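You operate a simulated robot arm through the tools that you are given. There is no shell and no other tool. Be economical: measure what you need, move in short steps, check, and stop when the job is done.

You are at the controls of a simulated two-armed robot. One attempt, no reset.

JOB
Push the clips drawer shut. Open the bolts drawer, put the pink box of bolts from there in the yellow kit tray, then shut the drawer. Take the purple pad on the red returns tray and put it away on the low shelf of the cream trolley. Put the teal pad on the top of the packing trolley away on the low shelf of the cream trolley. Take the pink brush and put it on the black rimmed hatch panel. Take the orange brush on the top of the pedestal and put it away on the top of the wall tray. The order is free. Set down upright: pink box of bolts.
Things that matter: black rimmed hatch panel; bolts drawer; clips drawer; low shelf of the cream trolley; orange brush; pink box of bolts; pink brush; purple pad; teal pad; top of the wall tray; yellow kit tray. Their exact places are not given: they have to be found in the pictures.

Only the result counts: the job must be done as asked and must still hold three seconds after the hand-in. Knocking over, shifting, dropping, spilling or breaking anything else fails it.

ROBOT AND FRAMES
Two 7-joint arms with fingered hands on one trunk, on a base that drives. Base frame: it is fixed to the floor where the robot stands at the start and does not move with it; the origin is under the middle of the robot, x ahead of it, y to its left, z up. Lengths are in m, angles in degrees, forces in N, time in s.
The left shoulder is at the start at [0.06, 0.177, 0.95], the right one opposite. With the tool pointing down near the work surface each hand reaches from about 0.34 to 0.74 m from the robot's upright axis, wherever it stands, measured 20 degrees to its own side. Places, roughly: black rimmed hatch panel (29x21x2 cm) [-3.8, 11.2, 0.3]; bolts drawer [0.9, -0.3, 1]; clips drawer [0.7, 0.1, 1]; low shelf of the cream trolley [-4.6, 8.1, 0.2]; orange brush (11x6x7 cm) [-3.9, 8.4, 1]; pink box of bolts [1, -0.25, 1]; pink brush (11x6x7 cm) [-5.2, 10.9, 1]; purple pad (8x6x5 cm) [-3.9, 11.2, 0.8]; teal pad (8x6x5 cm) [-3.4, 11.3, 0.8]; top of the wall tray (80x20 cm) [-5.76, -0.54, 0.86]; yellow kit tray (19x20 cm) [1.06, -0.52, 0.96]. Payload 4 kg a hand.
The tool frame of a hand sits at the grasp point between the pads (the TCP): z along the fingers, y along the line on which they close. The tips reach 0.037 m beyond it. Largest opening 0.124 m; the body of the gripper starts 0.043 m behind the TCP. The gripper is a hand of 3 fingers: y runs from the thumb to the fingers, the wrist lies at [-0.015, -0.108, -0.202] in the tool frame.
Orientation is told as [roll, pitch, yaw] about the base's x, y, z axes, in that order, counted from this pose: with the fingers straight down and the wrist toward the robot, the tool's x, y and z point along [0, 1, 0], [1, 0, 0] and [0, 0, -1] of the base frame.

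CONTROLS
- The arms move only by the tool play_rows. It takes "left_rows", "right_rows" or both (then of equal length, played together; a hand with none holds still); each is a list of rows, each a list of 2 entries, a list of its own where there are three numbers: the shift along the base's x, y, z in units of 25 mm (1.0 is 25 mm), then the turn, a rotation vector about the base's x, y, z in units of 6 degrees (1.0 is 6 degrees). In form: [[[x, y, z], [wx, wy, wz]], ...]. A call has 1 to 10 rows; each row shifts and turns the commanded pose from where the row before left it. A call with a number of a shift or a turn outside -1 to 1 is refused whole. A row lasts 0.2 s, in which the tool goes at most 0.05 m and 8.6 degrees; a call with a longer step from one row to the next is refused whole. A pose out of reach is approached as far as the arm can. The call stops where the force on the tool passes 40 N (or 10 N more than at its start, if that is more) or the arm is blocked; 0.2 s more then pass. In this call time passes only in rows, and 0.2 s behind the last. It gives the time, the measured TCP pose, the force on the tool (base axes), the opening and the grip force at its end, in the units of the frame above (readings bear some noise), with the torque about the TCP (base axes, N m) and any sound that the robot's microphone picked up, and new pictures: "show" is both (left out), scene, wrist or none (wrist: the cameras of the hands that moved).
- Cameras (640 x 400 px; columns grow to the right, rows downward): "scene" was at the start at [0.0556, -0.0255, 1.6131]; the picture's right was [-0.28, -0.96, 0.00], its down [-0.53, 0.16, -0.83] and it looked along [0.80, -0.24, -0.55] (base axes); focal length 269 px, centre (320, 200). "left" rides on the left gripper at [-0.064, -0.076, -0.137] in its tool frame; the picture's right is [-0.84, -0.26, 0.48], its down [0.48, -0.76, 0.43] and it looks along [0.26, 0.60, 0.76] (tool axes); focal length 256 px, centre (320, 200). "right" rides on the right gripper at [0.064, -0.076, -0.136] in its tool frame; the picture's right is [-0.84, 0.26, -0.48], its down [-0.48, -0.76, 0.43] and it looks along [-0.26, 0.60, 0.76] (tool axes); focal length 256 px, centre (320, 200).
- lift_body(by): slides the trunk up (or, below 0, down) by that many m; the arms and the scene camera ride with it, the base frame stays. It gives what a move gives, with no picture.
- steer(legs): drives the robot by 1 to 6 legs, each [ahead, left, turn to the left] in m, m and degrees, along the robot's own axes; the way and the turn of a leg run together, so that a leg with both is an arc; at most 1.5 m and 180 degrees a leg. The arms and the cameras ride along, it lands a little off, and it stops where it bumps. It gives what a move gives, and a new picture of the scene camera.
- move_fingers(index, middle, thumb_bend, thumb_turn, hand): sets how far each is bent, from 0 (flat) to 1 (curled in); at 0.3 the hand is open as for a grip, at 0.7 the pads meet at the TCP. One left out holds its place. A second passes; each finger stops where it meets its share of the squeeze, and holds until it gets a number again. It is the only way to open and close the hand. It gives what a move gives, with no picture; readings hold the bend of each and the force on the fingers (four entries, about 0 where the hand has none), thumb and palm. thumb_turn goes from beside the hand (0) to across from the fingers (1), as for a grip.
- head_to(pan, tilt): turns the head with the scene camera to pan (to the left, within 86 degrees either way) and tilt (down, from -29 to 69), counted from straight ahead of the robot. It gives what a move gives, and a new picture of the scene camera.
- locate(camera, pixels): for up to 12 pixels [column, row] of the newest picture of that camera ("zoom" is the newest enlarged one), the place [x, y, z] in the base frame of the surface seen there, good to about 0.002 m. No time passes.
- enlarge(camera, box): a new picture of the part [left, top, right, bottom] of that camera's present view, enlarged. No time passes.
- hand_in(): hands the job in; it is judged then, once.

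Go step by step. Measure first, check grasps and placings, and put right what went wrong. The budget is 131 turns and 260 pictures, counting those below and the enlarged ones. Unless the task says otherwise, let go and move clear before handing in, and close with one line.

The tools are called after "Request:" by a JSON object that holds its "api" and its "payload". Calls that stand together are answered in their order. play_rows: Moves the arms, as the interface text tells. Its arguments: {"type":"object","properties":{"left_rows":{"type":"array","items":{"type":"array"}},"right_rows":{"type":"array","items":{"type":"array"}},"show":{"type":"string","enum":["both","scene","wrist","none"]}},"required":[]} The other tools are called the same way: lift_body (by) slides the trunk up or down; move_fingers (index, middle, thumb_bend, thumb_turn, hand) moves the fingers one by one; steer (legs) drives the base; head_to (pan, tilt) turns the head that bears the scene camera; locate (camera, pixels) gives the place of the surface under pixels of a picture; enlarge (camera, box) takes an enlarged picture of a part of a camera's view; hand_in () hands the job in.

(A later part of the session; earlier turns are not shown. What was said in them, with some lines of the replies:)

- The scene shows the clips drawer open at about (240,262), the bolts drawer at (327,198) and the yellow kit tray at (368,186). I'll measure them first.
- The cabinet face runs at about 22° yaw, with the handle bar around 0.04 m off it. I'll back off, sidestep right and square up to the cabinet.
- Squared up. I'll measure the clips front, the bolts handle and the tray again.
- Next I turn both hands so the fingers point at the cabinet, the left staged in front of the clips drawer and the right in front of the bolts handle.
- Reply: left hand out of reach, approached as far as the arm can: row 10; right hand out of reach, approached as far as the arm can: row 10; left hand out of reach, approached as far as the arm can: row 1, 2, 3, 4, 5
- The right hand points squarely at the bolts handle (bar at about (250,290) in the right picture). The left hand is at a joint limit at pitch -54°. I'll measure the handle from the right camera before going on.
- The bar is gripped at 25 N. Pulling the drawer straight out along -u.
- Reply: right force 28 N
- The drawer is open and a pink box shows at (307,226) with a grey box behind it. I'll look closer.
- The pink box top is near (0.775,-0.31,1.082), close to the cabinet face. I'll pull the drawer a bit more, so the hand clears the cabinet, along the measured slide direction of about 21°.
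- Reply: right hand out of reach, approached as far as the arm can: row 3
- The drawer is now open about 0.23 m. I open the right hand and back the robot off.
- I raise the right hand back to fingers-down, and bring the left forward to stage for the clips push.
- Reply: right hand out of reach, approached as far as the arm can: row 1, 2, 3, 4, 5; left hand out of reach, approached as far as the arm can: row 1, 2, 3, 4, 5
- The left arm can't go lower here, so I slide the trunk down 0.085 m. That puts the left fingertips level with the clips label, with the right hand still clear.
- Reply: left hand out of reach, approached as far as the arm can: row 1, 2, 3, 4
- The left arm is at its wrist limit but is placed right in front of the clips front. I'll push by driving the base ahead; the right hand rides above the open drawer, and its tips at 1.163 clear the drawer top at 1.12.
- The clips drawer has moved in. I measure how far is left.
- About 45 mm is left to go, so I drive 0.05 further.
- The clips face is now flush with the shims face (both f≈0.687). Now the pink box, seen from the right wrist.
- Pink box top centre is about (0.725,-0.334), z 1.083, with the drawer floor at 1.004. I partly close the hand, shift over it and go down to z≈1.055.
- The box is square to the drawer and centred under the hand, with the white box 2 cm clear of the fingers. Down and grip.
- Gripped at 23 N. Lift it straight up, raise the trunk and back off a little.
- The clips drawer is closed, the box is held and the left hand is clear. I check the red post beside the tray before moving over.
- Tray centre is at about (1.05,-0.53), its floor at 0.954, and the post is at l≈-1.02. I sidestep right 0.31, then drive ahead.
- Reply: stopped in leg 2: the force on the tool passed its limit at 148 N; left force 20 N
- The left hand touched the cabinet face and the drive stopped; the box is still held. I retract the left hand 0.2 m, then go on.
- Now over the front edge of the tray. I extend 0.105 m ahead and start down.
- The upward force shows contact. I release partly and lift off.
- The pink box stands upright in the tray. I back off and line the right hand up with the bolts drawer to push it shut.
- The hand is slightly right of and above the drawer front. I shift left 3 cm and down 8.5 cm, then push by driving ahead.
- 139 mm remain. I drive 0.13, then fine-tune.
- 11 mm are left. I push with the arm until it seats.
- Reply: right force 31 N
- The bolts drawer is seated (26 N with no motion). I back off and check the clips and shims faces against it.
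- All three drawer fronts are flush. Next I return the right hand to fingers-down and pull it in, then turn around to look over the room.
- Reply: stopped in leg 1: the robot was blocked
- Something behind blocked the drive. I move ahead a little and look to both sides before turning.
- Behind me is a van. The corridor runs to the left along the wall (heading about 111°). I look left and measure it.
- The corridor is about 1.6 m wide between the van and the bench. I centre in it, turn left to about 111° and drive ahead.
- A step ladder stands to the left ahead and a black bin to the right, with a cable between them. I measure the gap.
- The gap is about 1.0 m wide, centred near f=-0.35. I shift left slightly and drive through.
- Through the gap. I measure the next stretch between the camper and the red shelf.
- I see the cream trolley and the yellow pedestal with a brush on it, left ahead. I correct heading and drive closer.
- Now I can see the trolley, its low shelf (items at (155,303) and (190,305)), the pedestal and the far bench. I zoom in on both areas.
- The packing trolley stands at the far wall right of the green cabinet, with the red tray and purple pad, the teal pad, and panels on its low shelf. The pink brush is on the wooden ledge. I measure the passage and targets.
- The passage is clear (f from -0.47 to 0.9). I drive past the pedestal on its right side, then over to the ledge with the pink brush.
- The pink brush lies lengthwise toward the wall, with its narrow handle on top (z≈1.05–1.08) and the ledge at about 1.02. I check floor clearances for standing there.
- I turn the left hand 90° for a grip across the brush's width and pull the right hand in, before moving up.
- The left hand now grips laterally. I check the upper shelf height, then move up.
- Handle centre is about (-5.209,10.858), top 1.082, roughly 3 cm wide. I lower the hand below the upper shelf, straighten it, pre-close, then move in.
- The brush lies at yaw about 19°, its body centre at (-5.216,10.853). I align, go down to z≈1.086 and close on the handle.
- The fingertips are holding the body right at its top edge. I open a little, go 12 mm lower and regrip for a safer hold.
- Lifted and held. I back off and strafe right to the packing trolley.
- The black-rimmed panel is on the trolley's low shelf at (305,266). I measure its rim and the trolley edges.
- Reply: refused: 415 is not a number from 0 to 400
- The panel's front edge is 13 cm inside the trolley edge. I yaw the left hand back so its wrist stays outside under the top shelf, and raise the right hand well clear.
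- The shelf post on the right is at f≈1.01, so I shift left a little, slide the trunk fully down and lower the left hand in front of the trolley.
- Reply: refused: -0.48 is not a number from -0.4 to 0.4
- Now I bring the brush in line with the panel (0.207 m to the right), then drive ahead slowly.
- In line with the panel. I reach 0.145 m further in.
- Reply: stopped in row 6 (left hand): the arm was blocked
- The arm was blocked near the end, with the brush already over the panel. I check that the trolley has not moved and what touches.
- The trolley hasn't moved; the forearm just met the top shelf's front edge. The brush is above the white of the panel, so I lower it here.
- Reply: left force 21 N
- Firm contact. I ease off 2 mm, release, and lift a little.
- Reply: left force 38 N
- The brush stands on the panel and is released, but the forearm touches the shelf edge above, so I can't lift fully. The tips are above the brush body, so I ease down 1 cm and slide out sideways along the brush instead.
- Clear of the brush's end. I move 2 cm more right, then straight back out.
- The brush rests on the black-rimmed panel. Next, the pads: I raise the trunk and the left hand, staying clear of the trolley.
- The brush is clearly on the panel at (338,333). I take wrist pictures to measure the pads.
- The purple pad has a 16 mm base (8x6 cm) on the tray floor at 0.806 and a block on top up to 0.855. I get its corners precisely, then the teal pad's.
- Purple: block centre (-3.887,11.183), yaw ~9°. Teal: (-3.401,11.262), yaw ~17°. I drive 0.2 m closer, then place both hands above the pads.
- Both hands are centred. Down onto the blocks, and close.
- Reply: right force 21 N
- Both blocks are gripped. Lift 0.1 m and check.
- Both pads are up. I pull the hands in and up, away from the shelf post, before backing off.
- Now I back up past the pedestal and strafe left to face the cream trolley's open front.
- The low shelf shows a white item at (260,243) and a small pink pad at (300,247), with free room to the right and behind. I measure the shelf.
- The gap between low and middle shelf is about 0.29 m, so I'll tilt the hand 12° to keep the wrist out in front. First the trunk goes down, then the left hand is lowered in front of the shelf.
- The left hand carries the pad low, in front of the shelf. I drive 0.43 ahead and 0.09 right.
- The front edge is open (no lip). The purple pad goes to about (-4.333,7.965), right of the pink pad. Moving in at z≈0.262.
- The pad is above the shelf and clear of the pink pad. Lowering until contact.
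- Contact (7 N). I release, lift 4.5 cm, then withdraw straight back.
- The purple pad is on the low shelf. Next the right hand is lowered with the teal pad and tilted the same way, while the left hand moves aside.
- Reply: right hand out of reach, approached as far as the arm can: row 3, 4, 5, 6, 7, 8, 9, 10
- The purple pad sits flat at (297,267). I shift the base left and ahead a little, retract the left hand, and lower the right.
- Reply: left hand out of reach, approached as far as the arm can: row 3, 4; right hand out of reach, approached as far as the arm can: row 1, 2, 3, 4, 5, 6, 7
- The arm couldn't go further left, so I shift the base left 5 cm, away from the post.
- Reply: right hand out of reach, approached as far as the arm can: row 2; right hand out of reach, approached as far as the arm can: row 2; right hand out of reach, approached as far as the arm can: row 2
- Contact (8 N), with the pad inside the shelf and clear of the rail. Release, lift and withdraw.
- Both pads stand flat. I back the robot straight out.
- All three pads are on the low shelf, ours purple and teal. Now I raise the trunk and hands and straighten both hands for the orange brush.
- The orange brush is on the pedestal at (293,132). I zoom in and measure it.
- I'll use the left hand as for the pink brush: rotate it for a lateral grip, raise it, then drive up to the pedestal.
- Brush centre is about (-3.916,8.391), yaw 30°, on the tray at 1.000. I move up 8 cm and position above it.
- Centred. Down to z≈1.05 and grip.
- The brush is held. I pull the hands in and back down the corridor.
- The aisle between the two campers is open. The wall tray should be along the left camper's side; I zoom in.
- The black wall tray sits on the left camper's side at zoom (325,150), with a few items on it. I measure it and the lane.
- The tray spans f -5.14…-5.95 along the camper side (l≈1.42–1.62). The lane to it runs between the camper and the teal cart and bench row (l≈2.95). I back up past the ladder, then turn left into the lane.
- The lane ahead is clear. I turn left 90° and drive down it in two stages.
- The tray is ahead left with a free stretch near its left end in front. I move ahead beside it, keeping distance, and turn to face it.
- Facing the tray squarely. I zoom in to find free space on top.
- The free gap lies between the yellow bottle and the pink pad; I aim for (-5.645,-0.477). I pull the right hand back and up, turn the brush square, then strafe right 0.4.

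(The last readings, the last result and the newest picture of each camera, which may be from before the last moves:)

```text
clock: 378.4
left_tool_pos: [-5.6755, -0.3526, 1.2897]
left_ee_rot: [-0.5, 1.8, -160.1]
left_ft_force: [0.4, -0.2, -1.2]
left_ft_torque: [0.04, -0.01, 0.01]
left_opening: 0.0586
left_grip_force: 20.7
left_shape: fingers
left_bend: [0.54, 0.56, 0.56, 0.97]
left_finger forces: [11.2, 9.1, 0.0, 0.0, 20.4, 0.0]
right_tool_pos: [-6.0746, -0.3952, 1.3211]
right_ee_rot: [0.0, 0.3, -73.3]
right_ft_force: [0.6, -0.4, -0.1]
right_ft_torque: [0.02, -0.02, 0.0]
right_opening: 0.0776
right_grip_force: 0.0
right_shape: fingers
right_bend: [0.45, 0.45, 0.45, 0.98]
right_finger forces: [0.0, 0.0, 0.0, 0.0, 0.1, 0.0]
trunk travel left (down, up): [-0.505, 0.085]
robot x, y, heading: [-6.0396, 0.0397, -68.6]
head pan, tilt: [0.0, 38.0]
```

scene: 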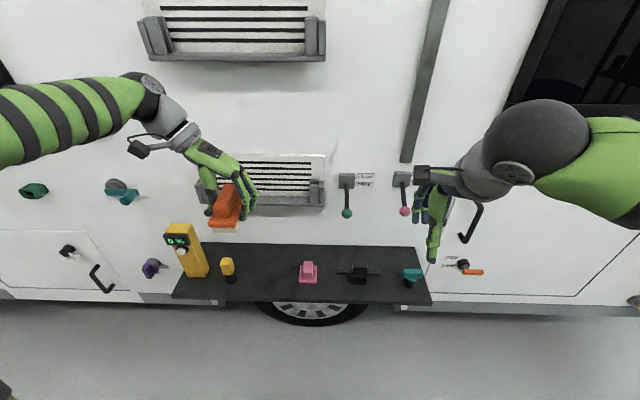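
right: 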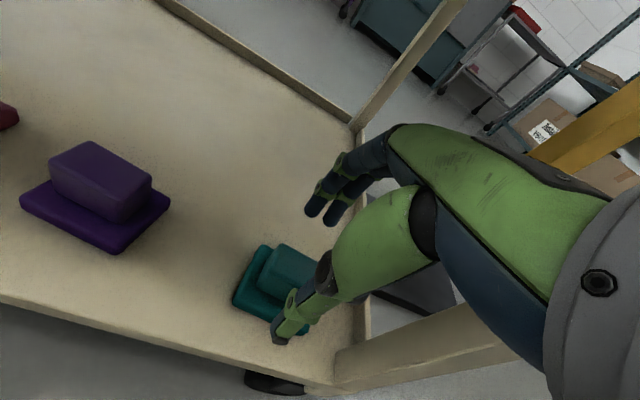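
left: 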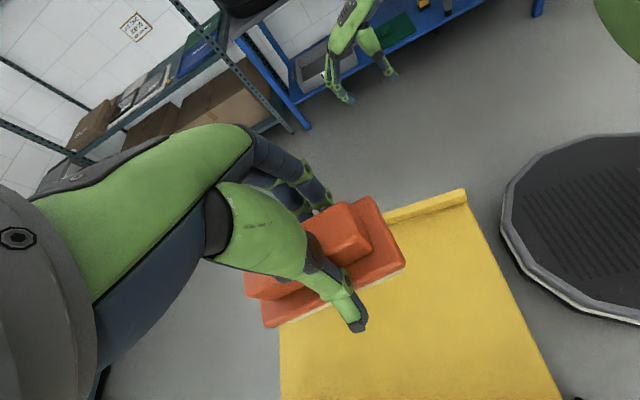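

Lined up with the gap. I lower in front of the tray first.

Request:
{"api": "play_rows", "payload": {"left_rows": [[[0, 0, -1], [0, 0, 0]], [[0, 0, -1], [0, 0, 0]], [[0, 0, -1], [0, 0, 0]], [[0, 0, -1], [0, 0, 0]], [[0, 0, -1], [0, 0, 0]], [[0, 0, -1], [0, 0, 0]], [[0, 0, -1], [0, 0, 0]], [[0, 0, -1], [0, 0, 0]], [[0, 0, -1], [0, 0, 0]], [[0, 0, -1], [0, 0, 0]]], "show": "none"}}

Request:
{"api": "play_rows", "payload": {"left_rows": [[[0.2, -0.97, -0.4], [0, 0, 0]], [[0.2, -0.97, -0.4], [0, 0, 0]], [[0.2, -0.97, -0.4], [0, 0, 0]], [[0.2, -0.97, -0.4], [0, 0, 0]], [[0.2, -0.97, -0.4], [0, 0, 0]]], "show": "both"}}

```text
clock: 380.6
left_tool_pos: [-5.676, -0.3492, 1.0382]
left_ee_rot: [-0.5, 1.7, -160.1]
left_ft_force: [0.5, -0.2, -1.0]
left_ft_torque: [0.01, 0.0, -0.01]
left_opening: 0.0585
left_grip_force: 20.7
left_shape: fingers
left_bend: [0.54, 0.56, 0.56, 0.97]
left_finger forces: [11.2, 9.0, 0.1, 0.0, 20.4, 0.0]
right_tool_pos: [-6.075, -0.3937, 1.3205]
right_ee_rot: [-0.1, 0.3, -73.2]
right_ft_force: [1.0, -0.5, 0.7]
right_ft_torque: [0.01, 0.02, 0.04]
right_opening: 0.0774
right_grip_force: 0.0
right_shape: fingers
right_bend: [0.45, 0.45, 0.45, 0.98]
right_finger forces: [0.0, 0.1, 0.0, 0.0, 0.0, 0.0]
trunk travel left (down, up): [-0.505, 0.085]
robot x, y, heading: [-6.0455, 0.0397, -68.9]
head pan, tilt: [0.0, 38.0]
```

```text
clock: 381.8
left_tool_pos: [-5.6513, -0.4731, 0.9907]
left_ee_rot: [-0.4, 1.7, -160.0]
left_ft_force: [0.8, 0.0, -1.1]
left_ft_torque: [0.03, 0.04, 0.01]
left_opening: 0.0588
left_grip_force: 20.5
left_shape: fingers
left_bend: [0.54, 0.56, 0.56, 0.97]
left_finger forces: [11.3, 9.1, 0.0, 0.0, 20.6, 0.0]
right_tool_pos: [-6.0745, -0.3935, 1.3208]
right_ee_rot: [0.0, 0.2, -73.3]
right_ft_force: [0.4, -0.4, -0.7]
right_ft_torque: [-0.01, 0.02, -0.03]
right_opening: 0.0777
right_grip_force: 0.0
right_shape: fingers
right_bend: [0.45, 0.45, 0.45, 0.98]
right_finger forces: [0.0, 0.1, 0.1, 0.0, 0.1, 0.0]
trunk travel left (down, up): [-0.505, 0.085]
robot x, y, heading: [-6.0366, 0.0407, -68.7]
head pan, tilt: [0.0, 38.0]
```

scene: 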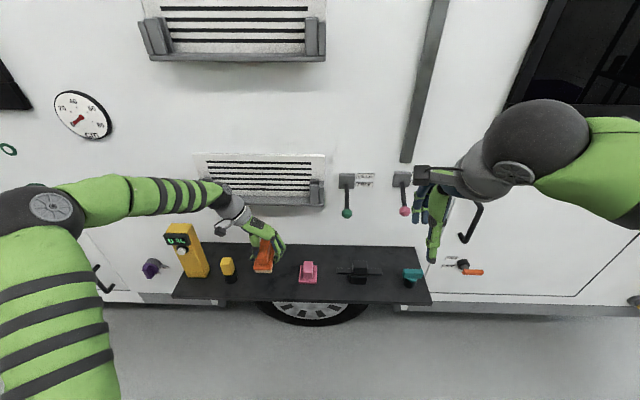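
left: 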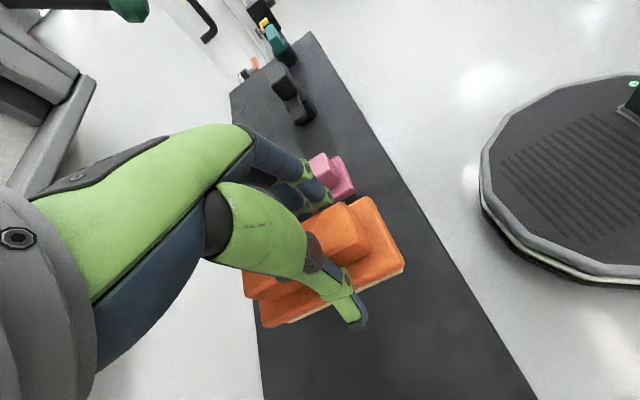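

The brush hangs over the gap. Lowering to the tray top.

Request:
{"api": "play_rows", "payload": {"left_rows": [[[0, 0, -0.9], [0, 0, 0]], [[0, 0, -0.9], [0, 0, 0]], [[0, 0, -0.8], [0, 0, 0]], [[0, 0, -0.3], [0, 0, 0]]], "show": "wrist"}}

```text
clock: 382.8
left_tool_pos: [-5.652, -0.4697, 0.9169]
left_ee_rot: [-0.3, 1.8, -160.1]
left_ft_force: [0.1, -0.4, -0.8]
left_ft_torque: [0.02, -0.01, -0.03]
left_opening: 0.0586
left_grip_force: 20.5
left_shape: fingers
left_bend: [0.54, 0.56, 0.56, 0.97]
left_finger forces: [11.3, 9.1, 0.1, 0.1, 20.5, 0.0]
right_tool_pos: [-6.075, -0.3941, 1.3209]
right_ee_rot: [0.0, 0.3, -73.3]
right_ft_force: [-0.3, -0.8, 0.6]
right_ft_torque: [-0.02, 0.02, 0.01]
right_opening: 0.0774
right_grip_force: 0.1
right_shape: fingers
right_bend: [0.45, 0.45, 0.45, 0.98]
right_finger forces: [0.1, 0.1, 0.0, 0.1, 0.1, 0.0]
trunk travel left (down, up): [-0.505, 0.085]
robot x, y, heading: [-6.0414, 0.0428, -69.1]
head pan, tilt: [0.0, 38.0]
```

left: 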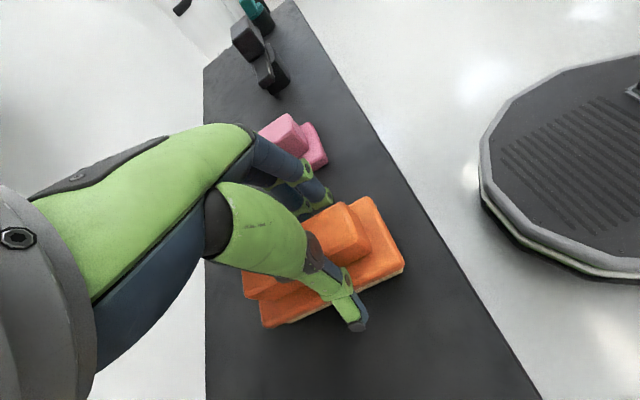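

Request:
{"api": "play_rows", "payload": {"left_rows": [[[0, 0, -0.12], [0, 0, 0]], [[0, 0, -0.1], [0, 0, 0]], [[0, 0, -0.06], [0, 0, 0]]], "show": "none"}}

```text
clock: 383.6
left_tool_pos: [-5.6532, -0.4708, 0.9112]
left_ee_rot: [-0.4, 1.8, -160.1]
left_ft_force: [0.5, 0.5, 1.6]
left_ft_torque: [0.0, -0.02, -0.05]
left_opening: 0.0586
left_grip_force: 20.7
left_shape: fingers
left_bend: [0.54, 0.56, 0.56, 0.97]
left_finger forces: [11.0, 8.8, 0.1, 0.0, 21.3, 0.1]
right_tool_pos: [-6.0755, -0.3944, 1.3207]
right_ee_rot: [0.0, 0.4, -73.2]
right_ft_force: [-0.1, 0.6, -0.7]
right_ft_torque: [0.01, 0.02, -0.01]
right_opening: 0.0777
right_grip_force: 0.0
right_shape: fingers
right_bend: [0.45, 0.45, 0.45, 0.98]
right_finger forces: [0.0, 0.0, 0.0, 0.0, 0.0, 0.0]
trunk travel left (down, up): [-0.505, 0.085]
robot x, y, heading: [-6.0406, 0.0396, -68.8]
head pan, tilt: [0.0, 38.0]
```

Contact. I release, lift straight up, and check.

Request:
{"api": "move_fingers", "payload": {"hand": "left", "index": 0.46, "middle": 0.46, "thumb_bend": 0.46}}

Request:
{"api": "play_rows", "payload": {"left_rows": [[[0, 0, 0.5], [0, 0, 0]], [[0, 0, 1], [0, 0, 0]], [[0, 0, 1], [0, 0, 0]], [[0, 0, 1], [0, 0, 0]], [[-0.2, 0.8, 0.5], [0, 0, 0]], [[-0.2, 0.8, 0.5], [0, 0, 0]], [[-0.2, 0.8, 0.5], [0, 0, 0]], [[-0.2, 0.8, 0.5], [0, 0, 0]]], "show": "none"}}

Request:
{"api": "steer", "payload": {"legs": [[-0.2, 0, 0]]}}

Request:
{"api": "enlarge", "payload": {"camera": "scene", "box": [140, 160, 460, 340]}}

```text
clock: 384.6
left_tool_pos: [-5.653, -0.4702, 0.9106]
left_ee_rot: [-0.5, 1.8, -160.1]
left_ft_force: [-0.1, -0.5, 0.5]
left_ft_torque: [0.04, -0.01, -0.01]
left_opening: 0.0744
left_grip_force: 0.0
left_shape: fingers
left_bend: [0.46, 0.46, 0.46, 0.97]
left_finger forces: [0.0, 0.1, 0.0, 0.1, 0.0, 0.0]
right_tool_pos: [-6.0753, -0.3943, 1.3211]
right_ee_rot: [0.0, 0.3, -73.3]
right_ft_force: [0.4, 0.1, -0.4]
right_ft_torque: [-0.02, 0.0, -0.01]
right_opening: 0.0775
right_grip_force: 0.1
right_shape: fingers
right_bend: [0.45, 0.45, 0.45, 0.98]
right_finger forces: [0.0, 0.0, 0.0, 0.0, 0.0, 0.0]
trunk travel left (down, up): [-0.505, 0.085]
robot x, y, heading: [-6.0454, 0.0426, -68.8]
head pan, tilt: [0.0, 38.0]
```

```text
clock: 386.4
left_tool_pos: [-5.6732, -0.3886, 1.0496]
left_ee_rot: [-0.4, 1.8, -160.0]
left_ft_force: [-0.2, 0.3, 0.1]
left_ft_torque: [0.01, 0.02, 0.01]
left_opening: 0.0744
left_grip_force: 0.1
left_shape: fingers
left_bend: [0.46, 0.46, 0.46, 0.98]
left_finger forces: [0.0, 0.0, 0.1, 0.0, 0.0, 0.0]
right_tool_pos: [-6.0766, -0.394, 1.3216]
right_ee_rot: [0.0, 0.2, -73.2]
right_ft_force: [-0.2, 0.2, 0.0]
right_ft_torque: [-0.01, 0.0, -0.01]
right_opening: 0.0777
right_grip_force: 0.0
right_shape: fingers
right_bend: [0.45, 0.45, 0.45, 0.98]
right_finger forces: [0.1, 0.0, 0.0, 0.1, 0.1, 0.0]
trunk travel left (down, up): [-0.505, 0.085]
robot x, y, heading: [-6.0384, 0.0372, -69.0]
head pan, tilt: [0.0, 38.0]
```

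```text
clock: 387.9
left_tool_pos: [-5.7424, -0.2041, 1.0501]
left_ee_rot: [-0.3, 1.8, -159.8]
left_ft_force: [-0.2, 0.2, -0.5]
left_ft_torque: [-0.01, -0.01, -0.01]
left_opening: 0.0744
left_grip_force: 0.0
left_shape: fingers
left_bend: [0.46, 0.46, 0.46, 0.98]
left_finger forces: [0.0, 0.0, 0.1, 0.0, 0.0, 0.1]
right_tool_pos: [-6.1462, -0.2097, 1.3223]
right_ee_rot: [-0.1, 0.2, -73.0]
right_ft_force: [0.1, 1.0, -0.5]
right_ft_torque: [-0.01, -0.02, 0.0]
right_opening: 0.0776
right_grip_force: 0.1
right_shape: fingers
right_bend: [0.45, 0.45, 0.45, 0.98]
right_finger forces: [0.0, 0.0, 0.0, 0.0, 0.0, 0.0]
trunk travel left (down, up): [-0.505, 0.085]
robot x, y, heading: [-6.1144, 0.2239, -68.6]
head pan, tilt: [0.0, 38.0]
```

scene: 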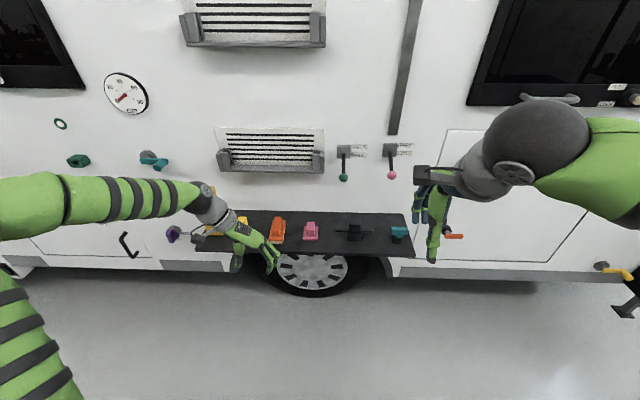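

```text
2.00 times, centred on (300, 250) of scene
5 turns are left
```

zoom: 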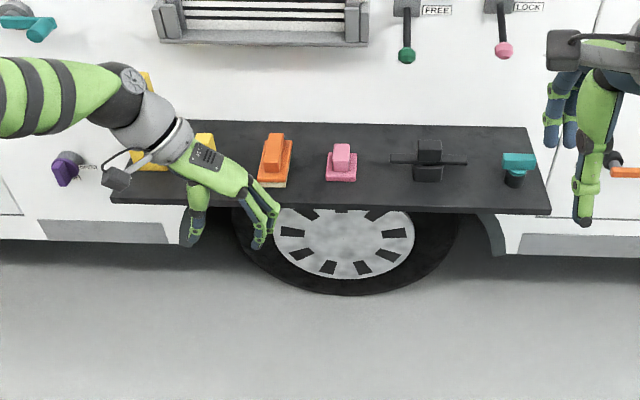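

The orange brush stands on the wall tray at zoom (274,160), nothing else there has moved, and both hands are empty and clear. All the jobs are done, so I hand in.

Request:
{"api": "hand_in", "payload": {}}

```text
The job is handed in.
```

I finished every part of the job and handed it in: both drawers are shut, the pink box of bolts stands upright in the yellow kit tray, the purple and teal pads are on the cream trolley's low shelf, the pink brush is on the black-rimmed hatch panel, and the orange brush is on the wall tray. Along the way the robot bumped a parked van, its left hand hit the drawer cabinet (148 N), and its arm pressed against the packing trolley. The trolley had not moved and I saw no other damage, though I did not measure the van.
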